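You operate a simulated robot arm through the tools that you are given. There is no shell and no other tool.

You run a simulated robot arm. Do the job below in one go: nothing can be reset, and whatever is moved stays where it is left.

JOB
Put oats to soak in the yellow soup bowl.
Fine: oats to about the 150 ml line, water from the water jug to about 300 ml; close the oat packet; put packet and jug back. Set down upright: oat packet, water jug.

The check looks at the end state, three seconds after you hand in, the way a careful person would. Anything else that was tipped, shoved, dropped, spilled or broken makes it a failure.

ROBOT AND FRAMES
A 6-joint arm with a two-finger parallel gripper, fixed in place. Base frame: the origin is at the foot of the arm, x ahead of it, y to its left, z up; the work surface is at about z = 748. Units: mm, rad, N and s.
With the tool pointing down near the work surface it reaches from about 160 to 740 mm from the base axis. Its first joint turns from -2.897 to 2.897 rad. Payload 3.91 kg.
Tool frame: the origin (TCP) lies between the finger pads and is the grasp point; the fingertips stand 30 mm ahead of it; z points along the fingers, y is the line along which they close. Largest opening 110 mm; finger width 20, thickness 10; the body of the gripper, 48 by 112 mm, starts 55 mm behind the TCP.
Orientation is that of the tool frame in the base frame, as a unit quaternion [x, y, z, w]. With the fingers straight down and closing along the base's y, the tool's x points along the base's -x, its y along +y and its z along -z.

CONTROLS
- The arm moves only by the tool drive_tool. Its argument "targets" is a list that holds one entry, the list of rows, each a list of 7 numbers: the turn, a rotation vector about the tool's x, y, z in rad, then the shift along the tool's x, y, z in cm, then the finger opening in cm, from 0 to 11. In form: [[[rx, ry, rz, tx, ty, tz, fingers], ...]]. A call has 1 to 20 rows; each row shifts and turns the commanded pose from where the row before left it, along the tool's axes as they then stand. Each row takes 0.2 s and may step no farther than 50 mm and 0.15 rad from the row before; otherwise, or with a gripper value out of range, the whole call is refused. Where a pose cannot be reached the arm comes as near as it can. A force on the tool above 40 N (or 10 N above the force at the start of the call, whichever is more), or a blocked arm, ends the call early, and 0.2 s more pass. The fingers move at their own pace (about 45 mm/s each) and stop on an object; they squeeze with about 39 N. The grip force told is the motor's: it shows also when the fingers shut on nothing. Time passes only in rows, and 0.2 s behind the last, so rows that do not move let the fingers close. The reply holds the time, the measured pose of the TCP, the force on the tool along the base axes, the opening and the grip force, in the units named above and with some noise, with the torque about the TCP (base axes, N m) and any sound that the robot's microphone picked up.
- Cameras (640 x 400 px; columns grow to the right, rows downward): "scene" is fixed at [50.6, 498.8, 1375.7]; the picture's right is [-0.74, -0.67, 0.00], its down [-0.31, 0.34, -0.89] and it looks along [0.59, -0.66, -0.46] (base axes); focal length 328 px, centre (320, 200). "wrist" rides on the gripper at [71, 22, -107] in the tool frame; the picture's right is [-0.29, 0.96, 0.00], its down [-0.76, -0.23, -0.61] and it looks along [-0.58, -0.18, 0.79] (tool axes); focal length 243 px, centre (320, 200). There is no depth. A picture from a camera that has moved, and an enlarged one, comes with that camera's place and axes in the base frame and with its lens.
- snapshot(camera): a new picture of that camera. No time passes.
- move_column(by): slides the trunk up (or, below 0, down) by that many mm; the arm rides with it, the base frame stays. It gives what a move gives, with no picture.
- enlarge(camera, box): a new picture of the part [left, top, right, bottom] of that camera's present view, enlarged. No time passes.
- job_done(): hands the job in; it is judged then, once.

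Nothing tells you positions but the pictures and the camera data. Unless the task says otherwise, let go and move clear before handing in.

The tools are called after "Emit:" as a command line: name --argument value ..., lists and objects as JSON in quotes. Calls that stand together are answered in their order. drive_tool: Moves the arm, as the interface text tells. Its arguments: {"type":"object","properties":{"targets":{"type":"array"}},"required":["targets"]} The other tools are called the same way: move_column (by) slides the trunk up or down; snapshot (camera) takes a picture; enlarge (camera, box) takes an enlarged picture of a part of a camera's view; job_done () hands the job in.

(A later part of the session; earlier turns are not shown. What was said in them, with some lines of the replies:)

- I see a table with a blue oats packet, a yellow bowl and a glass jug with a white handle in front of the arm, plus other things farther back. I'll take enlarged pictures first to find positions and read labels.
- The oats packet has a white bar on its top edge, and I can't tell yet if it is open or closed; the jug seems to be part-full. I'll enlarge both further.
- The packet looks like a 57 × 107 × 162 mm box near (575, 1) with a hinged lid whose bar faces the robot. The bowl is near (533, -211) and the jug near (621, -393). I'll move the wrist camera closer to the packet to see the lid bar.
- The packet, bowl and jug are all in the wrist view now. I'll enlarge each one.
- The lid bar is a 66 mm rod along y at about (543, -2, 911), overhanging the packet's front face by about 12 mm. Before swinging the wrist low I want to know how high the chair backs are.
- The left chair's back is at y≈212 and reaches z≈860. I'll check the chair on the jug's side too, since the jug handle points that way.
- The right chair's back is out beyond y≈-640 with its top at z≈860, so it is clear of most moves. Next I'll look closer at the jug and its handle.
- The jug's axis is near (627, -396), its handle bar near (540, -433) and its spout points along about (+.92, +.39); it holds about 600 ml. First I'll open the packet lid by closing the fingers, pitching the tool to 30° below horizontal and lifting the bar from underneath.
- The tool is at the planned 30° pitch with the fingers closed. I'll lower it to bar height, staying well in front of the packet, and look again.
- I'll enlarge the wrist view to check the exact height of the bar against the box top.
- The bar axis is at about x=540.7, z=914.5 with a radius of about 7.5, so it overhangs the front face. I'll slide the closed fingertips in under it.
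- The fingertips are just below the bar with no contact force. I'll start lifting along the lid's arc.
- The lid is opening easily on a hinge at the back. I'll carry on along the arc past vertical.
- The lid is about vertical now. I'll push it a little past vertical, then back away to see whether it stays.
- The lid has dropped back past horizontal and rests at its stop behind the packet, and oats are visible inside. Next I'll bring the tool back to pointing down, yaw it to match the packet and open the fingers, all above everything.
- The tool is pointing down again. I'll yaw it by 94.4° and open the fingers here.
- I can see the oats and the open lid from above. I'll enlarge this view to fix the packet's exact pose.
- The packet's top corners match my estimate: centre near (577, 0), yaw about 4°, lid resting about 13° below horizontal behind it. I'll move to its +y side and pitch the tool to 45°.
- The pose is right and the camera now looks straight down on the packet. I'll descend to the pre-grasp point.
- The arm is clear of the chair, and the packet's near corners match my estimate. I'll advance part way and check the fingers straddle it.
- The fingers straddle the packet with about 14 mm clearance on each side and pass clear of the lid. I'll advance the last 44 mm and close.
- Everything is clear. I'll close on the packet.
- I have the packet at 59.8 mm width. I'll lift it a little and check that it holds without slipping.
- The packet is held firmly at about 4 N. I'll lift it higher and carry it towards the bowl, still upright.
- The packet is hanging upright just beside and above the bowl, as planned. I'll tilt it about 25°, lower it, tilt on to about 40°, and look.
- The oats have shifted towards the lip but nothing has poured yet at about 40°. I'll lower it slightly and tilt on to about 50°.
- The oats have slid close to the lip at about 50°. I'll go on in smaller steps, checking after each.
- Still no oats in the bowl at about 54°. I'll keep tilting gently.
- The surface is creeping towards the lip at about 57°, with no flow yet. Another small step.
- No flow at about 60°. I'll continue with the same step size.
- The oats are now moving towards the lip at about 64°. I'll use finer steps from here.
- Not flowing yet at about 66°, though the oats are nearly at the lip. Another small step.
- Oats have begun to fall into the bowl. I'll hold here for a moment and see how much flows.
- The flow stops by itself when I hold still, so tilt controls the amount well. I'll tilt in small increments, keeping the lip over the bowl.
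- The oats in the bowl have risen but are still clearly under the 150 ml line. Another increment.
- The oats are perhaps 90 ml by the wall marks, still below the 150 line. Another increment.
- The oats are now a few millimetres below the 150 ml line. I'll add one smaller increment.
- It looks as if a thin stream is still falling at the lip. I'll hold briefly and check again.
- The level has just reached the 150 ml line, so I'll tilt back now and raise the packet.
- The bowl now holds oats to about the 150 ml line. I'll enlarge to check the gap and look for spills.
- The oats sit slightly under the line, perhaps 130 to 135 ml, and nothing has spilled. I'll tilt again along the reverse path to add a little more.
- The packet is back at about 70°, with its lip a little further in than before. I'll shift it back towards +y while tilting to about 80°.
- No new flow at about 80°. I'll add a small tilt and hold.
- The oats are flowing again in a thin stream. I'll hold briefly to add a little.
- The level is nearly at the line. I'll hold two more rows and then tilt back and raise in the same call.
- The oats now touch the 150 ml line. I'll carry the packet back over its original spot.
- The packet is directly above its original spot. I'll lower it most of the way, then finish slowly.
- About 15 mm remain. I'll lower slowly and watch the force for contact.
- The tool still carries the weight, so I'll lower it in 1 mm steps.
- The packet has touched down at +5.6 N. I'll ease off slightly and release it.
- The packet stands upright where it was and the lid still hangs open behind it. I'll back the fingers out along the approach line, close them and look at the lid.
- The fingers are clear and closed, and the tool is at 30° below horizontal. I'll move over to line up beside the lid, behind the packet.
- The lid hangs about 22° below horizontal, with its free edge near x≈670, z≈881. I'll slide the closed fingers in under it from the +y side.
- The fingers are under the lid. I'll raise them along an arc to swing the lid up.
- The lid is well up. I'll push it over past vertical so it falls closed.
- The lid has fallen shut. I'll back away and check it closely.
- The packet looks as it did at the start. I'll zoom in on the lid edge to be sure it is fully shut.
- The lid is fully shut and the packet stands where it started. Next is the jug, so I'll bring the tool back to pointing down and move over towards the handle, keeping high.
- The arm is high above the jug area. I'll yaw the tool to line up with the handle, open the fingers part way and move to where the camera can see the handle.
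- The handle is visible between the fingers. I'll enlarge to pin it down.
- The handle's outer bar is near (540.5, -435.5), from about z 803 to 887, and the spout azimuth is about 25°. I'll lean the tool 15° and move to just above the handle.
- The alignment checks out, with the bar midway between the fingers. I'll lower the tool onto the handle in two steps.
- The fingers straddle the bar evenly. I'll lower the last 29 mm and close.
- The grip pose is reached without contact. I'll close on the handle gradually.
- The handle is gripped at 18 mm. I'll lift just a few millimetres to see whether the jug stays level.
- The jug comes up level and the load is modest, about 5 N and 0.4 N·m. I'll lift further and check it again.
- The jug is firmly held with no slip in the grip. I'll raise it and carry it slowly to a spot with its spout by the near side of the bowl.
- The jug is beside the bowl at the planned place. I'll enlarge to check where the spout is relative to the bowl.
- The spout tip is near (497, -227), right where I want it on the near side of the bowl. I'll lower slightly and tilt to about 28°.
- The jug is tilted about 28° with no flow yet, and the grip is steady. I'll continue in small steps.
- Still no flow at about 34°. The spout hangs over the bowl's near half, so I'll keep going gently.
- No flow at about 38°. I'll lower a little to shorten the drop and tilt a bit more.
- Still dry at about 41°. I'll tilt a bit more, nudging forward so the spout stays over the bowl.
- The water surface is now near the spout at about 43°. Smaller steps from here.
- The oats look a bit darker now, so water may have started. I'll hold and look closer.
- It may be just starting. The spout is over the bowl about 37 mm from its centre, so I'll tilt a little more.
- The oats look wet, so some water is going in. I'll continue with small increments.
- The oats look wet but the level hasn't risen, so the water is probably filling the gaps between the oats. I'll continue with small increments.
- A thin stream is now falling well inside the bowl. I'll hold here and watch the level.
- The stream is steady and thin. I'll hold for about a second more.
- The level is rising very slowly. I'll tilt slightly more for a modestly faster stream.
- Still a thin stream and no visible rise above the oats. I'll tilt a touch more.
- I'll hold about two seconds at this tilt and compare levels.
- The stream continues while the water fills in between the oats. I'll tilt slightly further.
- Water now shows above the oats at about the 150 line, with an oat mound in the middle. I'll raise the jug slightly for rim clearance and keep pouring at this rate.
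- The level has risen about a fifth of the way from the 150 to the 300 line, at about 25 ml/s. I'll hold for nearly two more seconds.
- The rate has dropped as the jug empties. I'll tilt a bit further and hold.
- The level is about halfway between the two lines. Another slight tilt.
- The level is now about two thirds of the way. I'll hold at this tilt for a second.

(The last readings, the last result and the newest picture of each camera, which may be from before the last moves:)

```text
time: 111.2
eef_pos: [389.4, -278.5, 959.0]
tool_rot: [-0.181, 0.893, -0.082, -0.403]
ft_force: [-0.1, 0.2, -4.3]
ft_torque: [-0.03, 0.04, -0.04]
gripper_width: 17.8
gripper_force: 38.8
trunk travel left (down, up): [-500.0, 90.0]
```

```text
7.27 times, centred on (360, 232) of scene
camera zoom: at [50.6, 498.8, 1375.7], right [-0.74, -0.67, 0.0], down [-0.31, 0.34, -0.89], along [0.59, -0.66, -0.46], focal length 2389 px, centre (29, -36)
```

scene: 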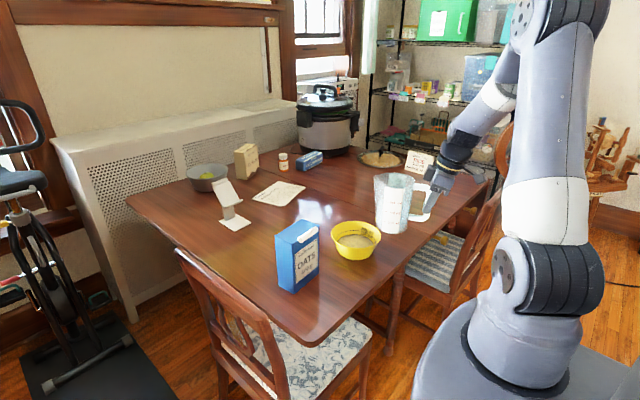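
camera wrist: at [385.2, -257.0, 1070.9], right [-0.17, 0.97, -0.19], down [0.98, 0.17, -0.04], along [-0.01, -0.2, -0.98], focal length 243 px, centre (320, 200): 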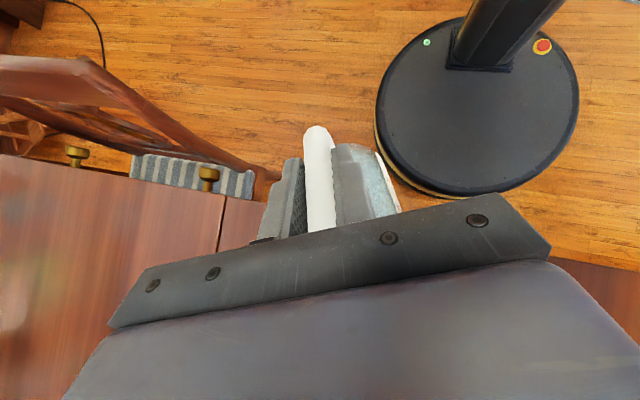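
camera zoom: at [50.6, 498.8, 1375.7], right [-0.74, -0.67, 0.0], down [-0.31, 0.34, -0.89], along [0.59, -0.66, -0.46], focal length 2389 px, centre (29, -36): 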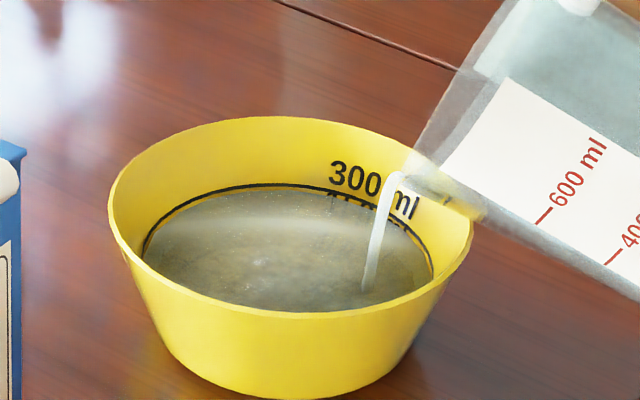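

Only a few millimetres to go. I'll hold another 0.8 s.

Emit:
drive_tool --targets '[[[0, 0, 0, 0, 0, 0, 1], [0, 0, 0, 0, 0, 0, 1], [0, 0, 0, 0, 0, 0, 1]]]'

Emit:
enlarge --camera "scene" --box '[335, 215, 375, 250]'

```text
time: 112.0
eef_pos: [389.4, -278.8, 960.5]
tool_rot: [-0.181, 0.893, -0.082, -0.403]
ft_force: [0.0, 0.3, -3.5]
ft_torque: [0.01, 0.02, 0.02]
gripper_width: 17.9
gripper_force: 39.7
trunk travel left (down, up): [-500.0, 90.0]
```

```text
11.43 times, centred on (355, 232) of scene
camera zoom: at [50.6, 498.8, 1375.7], right [-0.74, -0.67, 0.0], down [-0.31, 0.34, -0.89], along [0.59, -0.66, -0.46], focal length 3754 px, centre (-80, -171)
```

zoom: 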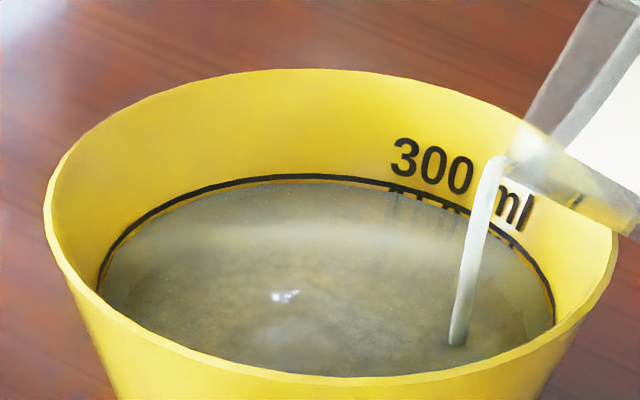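

The water is just under the 300 ml line. I'll tilt the jug back and raise it now; the last of the stream should bring it to the line.

Emit:
drive_tool --targets '[[[0, 0, 0, 0, 0, 0, 1], [0, -0.13, 0, 0.6, 0, -0.2, 1], [0, -0.13, 0, 0.84, 0, -0.6, 1], [0, -0.13, 0, 0.74, 0, -0.73, 1], [0, -0.13, 0, 0.65, 0, -0.82, 1], [0, -0.13, 0, 0.53, 0, -0.9, 1], [0, -0.13, 0, 0.42, 0, -0.95, 1], [0, -0.13, 0, 0.3, 0, -1.0, 1], [0, -0.13, 0, 0.18, 0, -1.03, 1], [0, -0.07, 0, 0, 0, -0.5, 1], [0, 0, 0, 0, 0, 0, 1]]]'

Emit:
snapshot --camera "scene"

Emit:
enlarge --camera "scene" --box '[335, 215, 375, 250]'

Emit:
snapshot --camera "wrist"

```text
time: 114.4
eef_pos: [370.7, -286.4, 1042.6]
tool_rot: [-0.198, 0.971, 0.025, 0.128]
ft_force: [-0.5, 0.0, -3.8]
ft_torque: [-0.1, 0.25, 0.01]
gripper_width: 17.6
gripper_force: 38.9
trunk travel left (down, up): [-500.0, 90.0]
```

```text
taken
```

scene: 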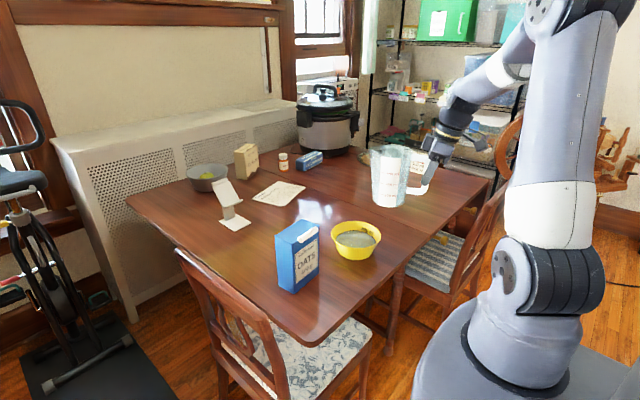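

```text
11.43 times, centred on (355, 232) of scene
camera zoom: at [50.6, 498.8, 1375.7], right [-0.74, -0.67, 0.0], down [-0.31, 0.34, -0.89], along [0.59, -0.66, -0.46], focal length 3754 px, centre (-80, -171)
```

zoom: 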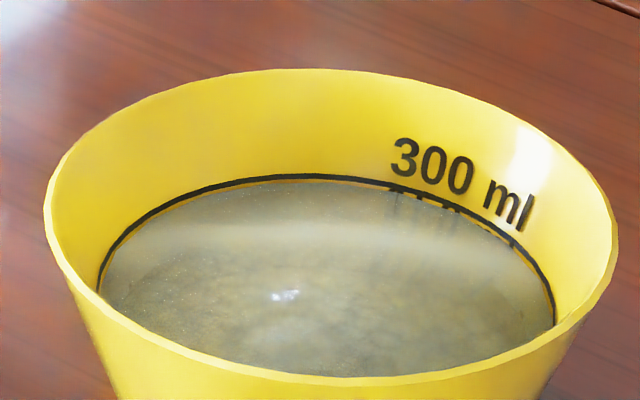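

```text
taken
camera wrist: at [274.2, -303.5, 1126.0], right [-0.12, 0.99, 0.07], down [0.62, 0.01, 0.78], along [0.78, 0.14, -0.62], focal length 243 px, centre (320, 200)
```

wrist: 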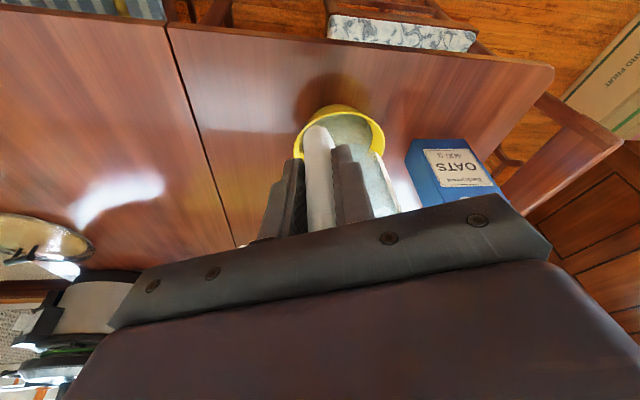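

The bowl is filled to about the 300 ml line. I'll check the table around it for drips before taking the jug back.

Emit:
enlarge --camera "scene" --box '[290, 200, 430, 300]'

Emit:
enlarge --camera "scene" --box '[350, 130, 450, 220]'

```text
4.00 times, centred on (360, 250) of scene
camera zoom: at [50.6, 498.8, 1375.7], right [-0.74, -0.67, 0.0], down [-0.31, 0.34, -0.89], along [0.59, -0.66, -0.46], focal length 1314 px, centre (160, 0)
```

zoom: 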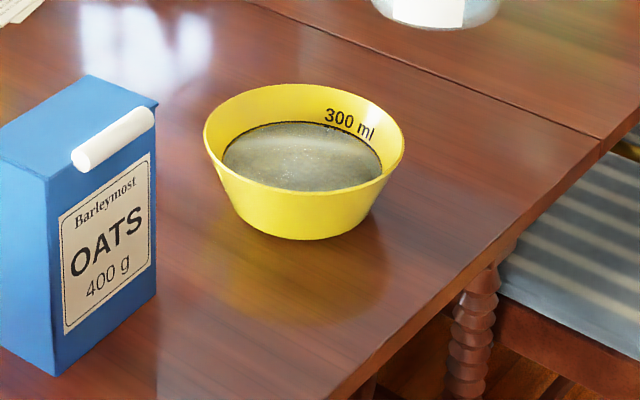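

```text
4.44 times, centred on (400, 175) of scene
camera zoom: at [50.6, 498.8, 1375.7], right [-0.74, -0.67, 0.0], down [-0.31, 0.34, -0.89], along [0.59, -0.66, -0.46], focal length 1460 px, centre (-36, 311)
```

zoom: 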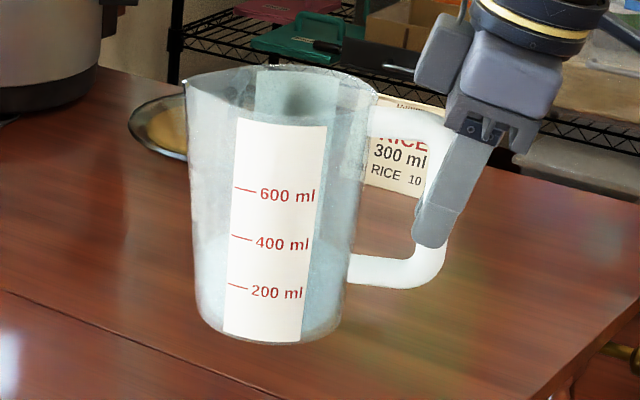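

Nothing has spilled, and the jug now shows roughly 400 ml. I'll carry it back above its original spot.

Emit:
drive_tool --targets '[[[0, 0, 0, -0.28, -0.77, 0.4, 1], [0, 0, 0, -0.56, -1.55, 0.8, 1], [0, 0, 0, -0.7, -1.934, 0.996, 1], [0, 0, 0, -0.7, -1.934, 0.996, 1], [0, 0, 0, -0.7, -1.934, 0.996, 1], [0, 0, 0, -0.7, -1.934, 0.996, 1], [0, 0, 0, -0.7, -1.934, 0.996, 1], [0, 0, 0, -0.7, -1.934, 0.996, 1], [0, 0, 0, -0.7, -1.934, 0.996, 1], [0, 0, 0, -0.7, -1.934, 0.996, 1], [0, 0, 0, -0.56, -1.55, 0.8, 1], [0, 0, 0, -0.35, -0.97, 0.5, 1], [0, 0, 0, 0, 0, 0, 1], [0, 0, 0, 0, 0, 0, 1]]]'

Emit:
snapshot --camera "scene"

Emit:
snapshot --camera "wrist"

```text
time: 117.4
eef_pos: [542.4, -433.9, 959.3]
tool_rot: [-0.198, 0.972, 0.025, 0.127]
ft_force: [0.0, 1.1, -3.5]
ft_torque: [-0.14, 0.28, 0.0]
gripper_width: 17.7
gripper_force: 39.4
trunk travel left (down, up): [-500.0, 90.0]
```

```text
taken
```

scene: 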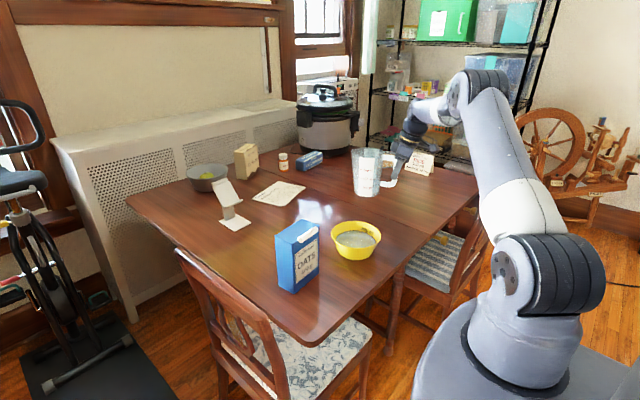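

```text
taken
camera wrist: at [445.1, -452.4, 1044.2], right [-0.12, 0.99, 0.07], down [0.62, 0.01, 0.78], along [0.78, 0.14, -0.62], focal length 243 px, centre (320, 200)
```

wrist: 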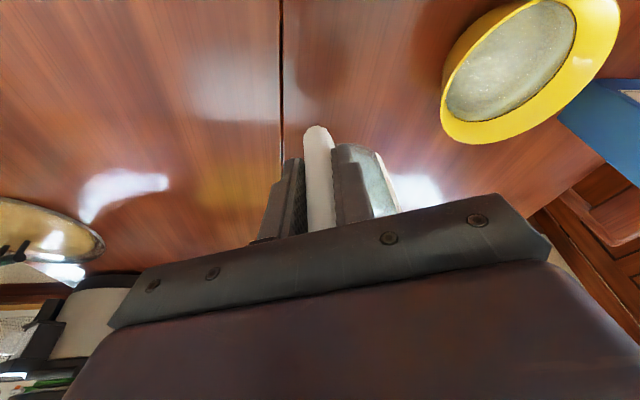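

The jug is above its spot to within about 2 mm, by the camera's reported position. I'll lower it about 100 mm, then finish slowly.

Emit:
drive_tool --targets '[[[0, 0, 0, 0.4, 0, 1.3, 1], [0, 0, 0, 0.6, 0, 2.1, 1], [0, 0, 0, 0.6, 0, 2.1, 1], [0, 0, 0, 0.6, 0, 2.1, 1], [0, 0, 0, 0.4, 0, 1.3, 1], [0, 0, 0, 0.2, 0, 0.6, 1], [0, 0, 0, 0, 0, 0, 1]]]'

Emit:
enlarge --camera "scene" --box '[330, 130, 430, 240]'

Emit:
snapshot --camera "wrist"

```text
time: 119.0
eef_pos: [538.4, -435.6, 861.1]
tool_rot: [-0.197, 0.972, 0.025, 0.128]
ft_force: [-0.4, 0.8, -2.3]
ft_torque: [-0.12, 0.26, -0.02]
gripper_width: 17.8
gripper_force: 38.9
trunk travel left (down, up): [-500.0, 90.0]
```

```text
3.64 times, centred on (380, 185) of scene
camera zoom: at [50.6, 498.8, 1375.7], right [-0.74, -0.67, 0.0], down [-0.31, 0.34, -0.89], along [0.59, -0.66, -0.46], focal length 1194 px, centre (102, 254)
```

zoom: 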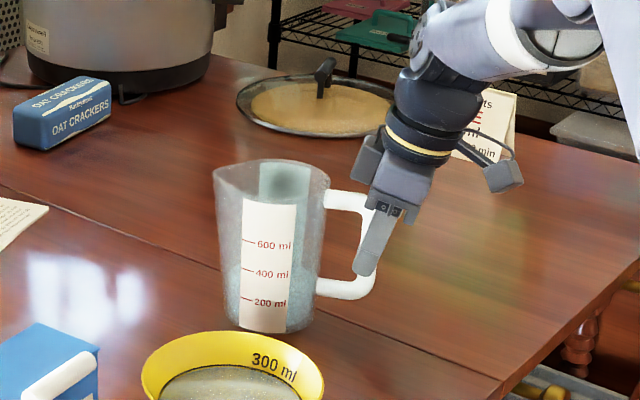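

```text
taken
camera wrist: at [441.7, -453.5, 945.3], right [-0.12, 0.99, 0.07], down [0.62, 0.01, 0.78], along [0.78, 0.14, -0.62], focal length 243 px, centre (320, 200)
```

wrist: 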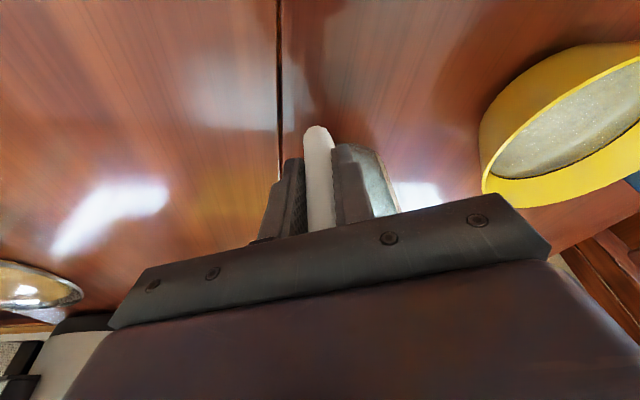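

About 14 mm remain. I'll lower most of it, then go in 1 mm steps while watching the force.

Emit:
drive_tool --targets '[[[0, 0, 0, 0.13, 0, 0.48, 1], [0, 0, 0, 0.1, 0, 0.38, 1], [0, 0, 0, 0.04, 0, 0.19, 1], [0, 0, 0, 0, 0, 0, 1]]]'

Emit:
drive_tool --targets '[[[0, 0, 0, 0.026, 0, 0.097, 1], [0, 0, 0, 0, 0, 0, 1]]]'

Emit:
drive_tool --targets '[[[0, 0, 0, 0.026, 0, 0.097, 1], [0, 0, 0, 0, 0, 0, 1]]]'

```text
time: 120.0
eef_pos: [538.9, -435.9, 850.6]
tool_rot: [-0.197, 0.972, 0.025, 0.128]
ft_force: [0.2, -0.2, -3.8]
ft_torque: [-0.13, 0.24, -0.03]
gripper_width: 17.8
gripper_force: 39.0
trunk travel left (down, up): [-500.0, 90.0]
```

```text
time: 120.6
eef_pos: [540.0, -435.2, 848.9]
tool_rot: [-0.197, 0.972, 0.025, 0.128]
ft_force: [-0.1, -0.8, -3.1]
ft_torque: [-0.09, 0.22, -0.04]
gripper_width: 17.7
gripper_force: 39.4
trunk travel left (down, up): [-500.0, 90.0]
```

```text
time: 121.2
eef_pos: [539.7, -435.9, 848.2]
tool_rot: [-0.198, 0.971, 0.025, 0.129]
ft_force: [0.0, 0.4, -3.2]
ft_torque: [-0.09, 0.26, -0.01]
gripper_width: 17.7
gripper_force: 39.2
trunk travel left (down, up): [-500.0, 90.0]
```

The jug is still off the table by a millimetre or two. I'll continue in 0.8 mm steps.

Emit:
drive_tool --targets '[[[0, 0, 0, 0.02, 0, 0.077, 1], [0, 0, 0, 0, 0, 0, 1]]]'

Emit:
drive_tool --targets '[[[0, 0, 0, 0.02, 0, 0.077, 1], [0, 0, 0, 0, 0, 0, 1]]]'

```text
time: 121.8
eef_pos: [540.2, -434.7, 847.3]
tool_rot: [-0.197, 0.972, 0.025, 0.129]
ft_force: [-0.9, -0.4, -3.2]
ft_torque: [-0.05, 0.13, 0.01]
gripper_width: 17.7
gripper_force: 39.1
trunk travel left (down, up): [-500.0, 90.0]
```

```text
time: 122.4
eef_pos: [540.5, -434.6, 848.1]
tool_rot: [-0.197, 0.972, 0.025, 0.128]
ft_force: [-0.8, 0.8, 1.2]
ft_torque: [0.15, -0.32, 0.05]
gripper_width: 17.6
gripper_force: 38.9
trunk travel left (down, up): [-500.0, 90.0]
```

The jug has touched down, since the load has reversed sign. I'll release the handle gently.

Emit:
drive_tool --targets '[[[0, 0, 0, 0, 0, 0, 1.75], [0, 0, 0, 0, 0, 0, 2.0], [0, 0, 0, 0, 0, 0, 2.6], [0, 0, 0, 0, 0, 0, 4], [0, 0, 0, 0, 0, 0, 7], [0, 0, 0, 0, 0, 0, 7], [0, 0, 0, 0, 0, 0, 7]]]'

Emit:
enlarge --camera "scene" --box '[330, 130, 430, 240]'

Emit:
enlarge --camera "wrist" --box '[220, 60, 440, 260]'

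```text
time: 124.0
eef_pos: [540.6, -435.4, 847.1]
tool_rot: [-0.199, 0.971, 0.025, 0.128]
ft_force: [0.6, 0.3, 0.1]
ft_torque: [-0.04, 0.0, -0.02]
gripper_width: 70.0
gripper_force: 0.0
trunk travel left (down, up): [-500.0, 90.0]
```

```text
3.64 times, centred on (380, 185) of scene
camera zoom: at [50.6, 498.8, 1375.7], right [-0.74, -0.67, 0.0], down [-0.31, 0.34, -0.89], along [0.59, -0.66, -0.46], focal length 1194 px, centre (102, 254)
```

zoom: 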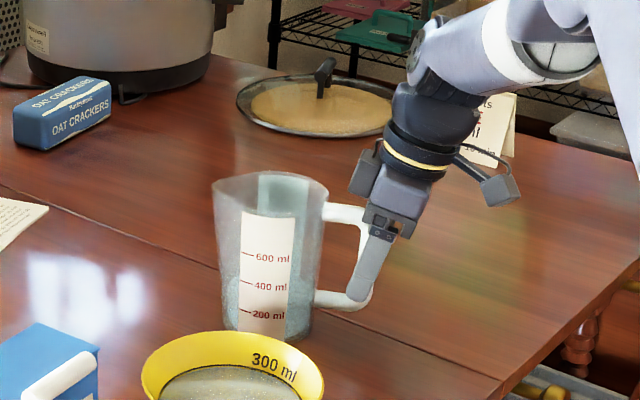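

```text
2.00 times, centred on (330, 160) of wrist
camera zoom: at [442.4, -453.2, 931.4], right [-0.12, 0.99, 0.07], down [0.62, 0.01, 0.78], along [0.78, 0.14, -0.62], focal length 485 px, centre (300, 280)
```

zoom: 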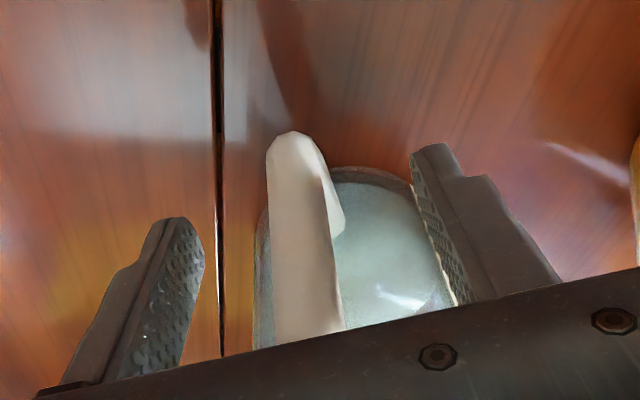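

The jug stands upright in its original place. I'll withdraw upwards along the approach line and move clear.

Emit:
drive_tool --targets '[[[0, 0, 0, 0, 0, -1.5, 7], [0, 0, 0, 0, 0, -2.5, 7], [0, 0, 0, 0, 0, -3, 7], [0, 0, 0, 0, 0, -3.5, 7], [0, 0, 0, 0, 0, -3.5, 7], [0, 0.131, 0, 0, 0, -2, 7], [0, 0.131, 0, 0, 0, -2, 7], [0, 0, 0, 3, 3, -1, 7], [0, 0, 0, 3, 3, -1, 7], [0, 0, 0, 3, 3, 0, 7], [0, 0, 0, 0, 0, 0, 7]]]'

Emit:
snapshot --camera "scene"

Emit:
enlarge --camera "scene" --box '[260, 150, 430, 310]'

Emit:
snapshot --camera "wrist"

```text
time: 126.4
eef_pos: [379.9, -402.6, 1040.8]
tool_rot: [-0.199, 0.98, -0.001, 0.0]
ft_force: [0.0, 0.3, 0.7]
ft_torque: [-0.03, 0.02, 0.0]
gripper_width: 70.1
gripper_force: 0.1
trunk travel left (down, up): [-500.0, 90.0]
```

```text
taken
```

scene: 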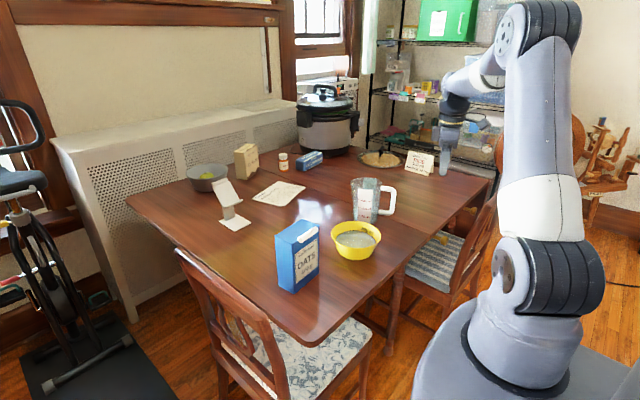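

```text
2.50 times, centred on (345, 230) of scene
camera zoom: at [50.6, 498.8, 1375.7], right [-0.74, -0.67, 0.0], down [-0.31, 0.34, -0.89], along [0.59, -0.66, -0.46], focal length 821 px, centre (258, 125)
```

zoom: 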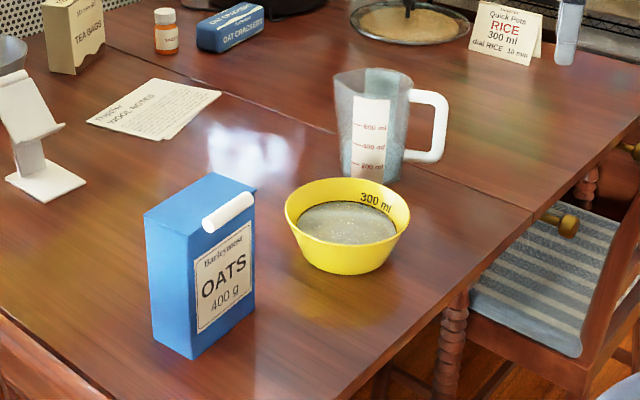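

```text
taken
camera wrist: at [305.7, -410.8, 1147.9], right [-0.11, 0.99, 0.0], down [0.79, 0.09, 0.61], along [0.6, 0.06, -0.79], focal length 243 px, centre (320, 200)
```

wrist: 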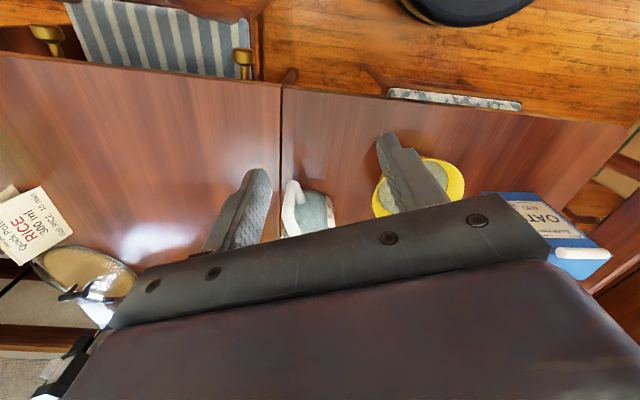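

Everything is in place and the arm is clear. I'll make one last check of the bowl level, the packet lid and the jug.

Emit:
enlarge --camera "scene" --box '[335, 215, 375, 250]'

Emit:
enlarge --camera "scene" --box '[340, 165, 405, 230]'

Emit:
enlarge --camera "scene" --box '[180, 80, 440, 240]'

```text
11.43 times, centred on (355, 232) of scene
camera zoom: at [50.6, 498.8, 1375.7], right [-0.74, -0.67, 0.0], down [-0.31, 0.34, -0.89], along [0.59, -0.66, -0.46], focal length 3754 px, centre (-80, -171)
```

zoom: 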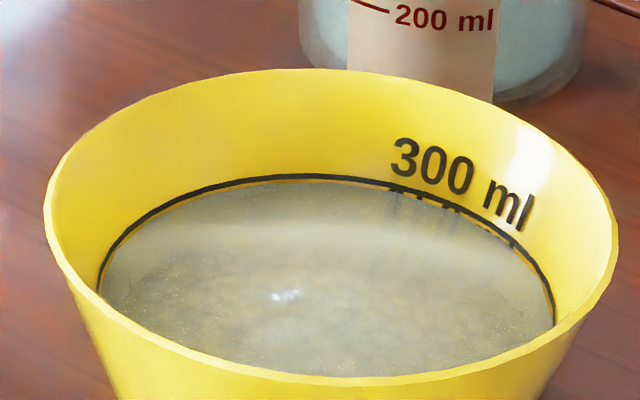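

```text
6.15 times, centred on (372, 198) of scene
camera zoom: at [50.6, 498.8, 1375.7], right [-0.74, -0.67, 0.0], down [-0.31, 0.34, -0.89], along [0.59, -0.66, -0.46], focal length 2021 px, centre (-3, 215)
```

zoom: 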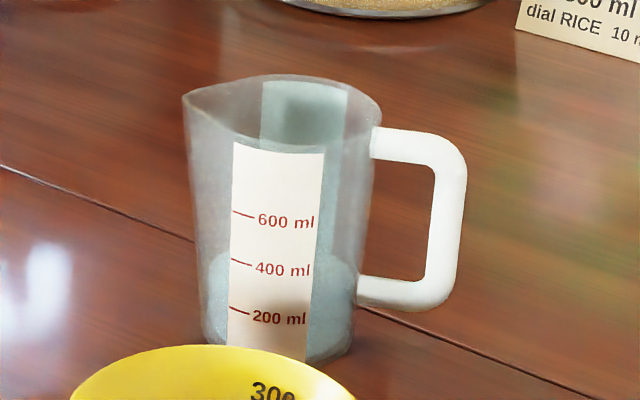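

```text
2.46 times, centred on (310, 160) of scene
camera zoom: at [50.6, 498.8, 1375.7], right [-0.74, -0.67, 0.0], down [-0.31, 0.34, -0.89], along [0.59, -0.66, -0.46], focal length 808 px, centre (345, 298)
```

zoom: 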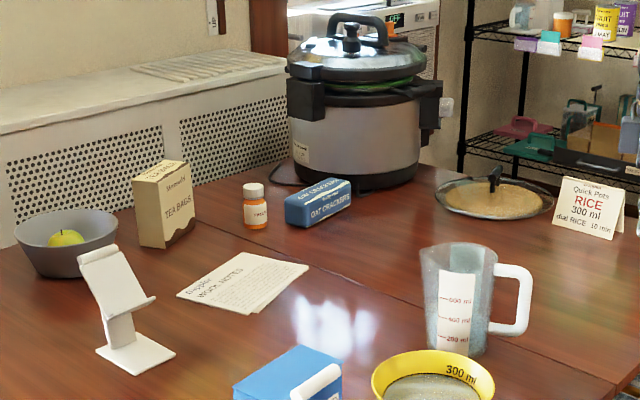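

The bowl is at about the 300 ml line. The packet is shut and upright in its place, the jug is upright in its place, and everything else looks untouched. The gripper is empty and clear, so I'm handing in.

Emit:
job_done

```text
The job is handed in.
```

The oats are soaking in the yellow bowl, and I've handed the job in; no result has come back yet.

- **Oats:** they reach the 150 ml line. My first pour came out about 15–20 ml short, so I topped it up.
- **Water:** it comes up to the 300 ml line. The jug had about 600 ml to start with and looks to have around 400 ml left.
- **Oat packet:** its lid is closed, and it stands upright within a millimetre or two of where it was.
- **Water jug:** it stands upright in its original place.

In the final pictures nothing was spilled, and nothing else on the table looked moved. The gripper is empty and clear of the table.
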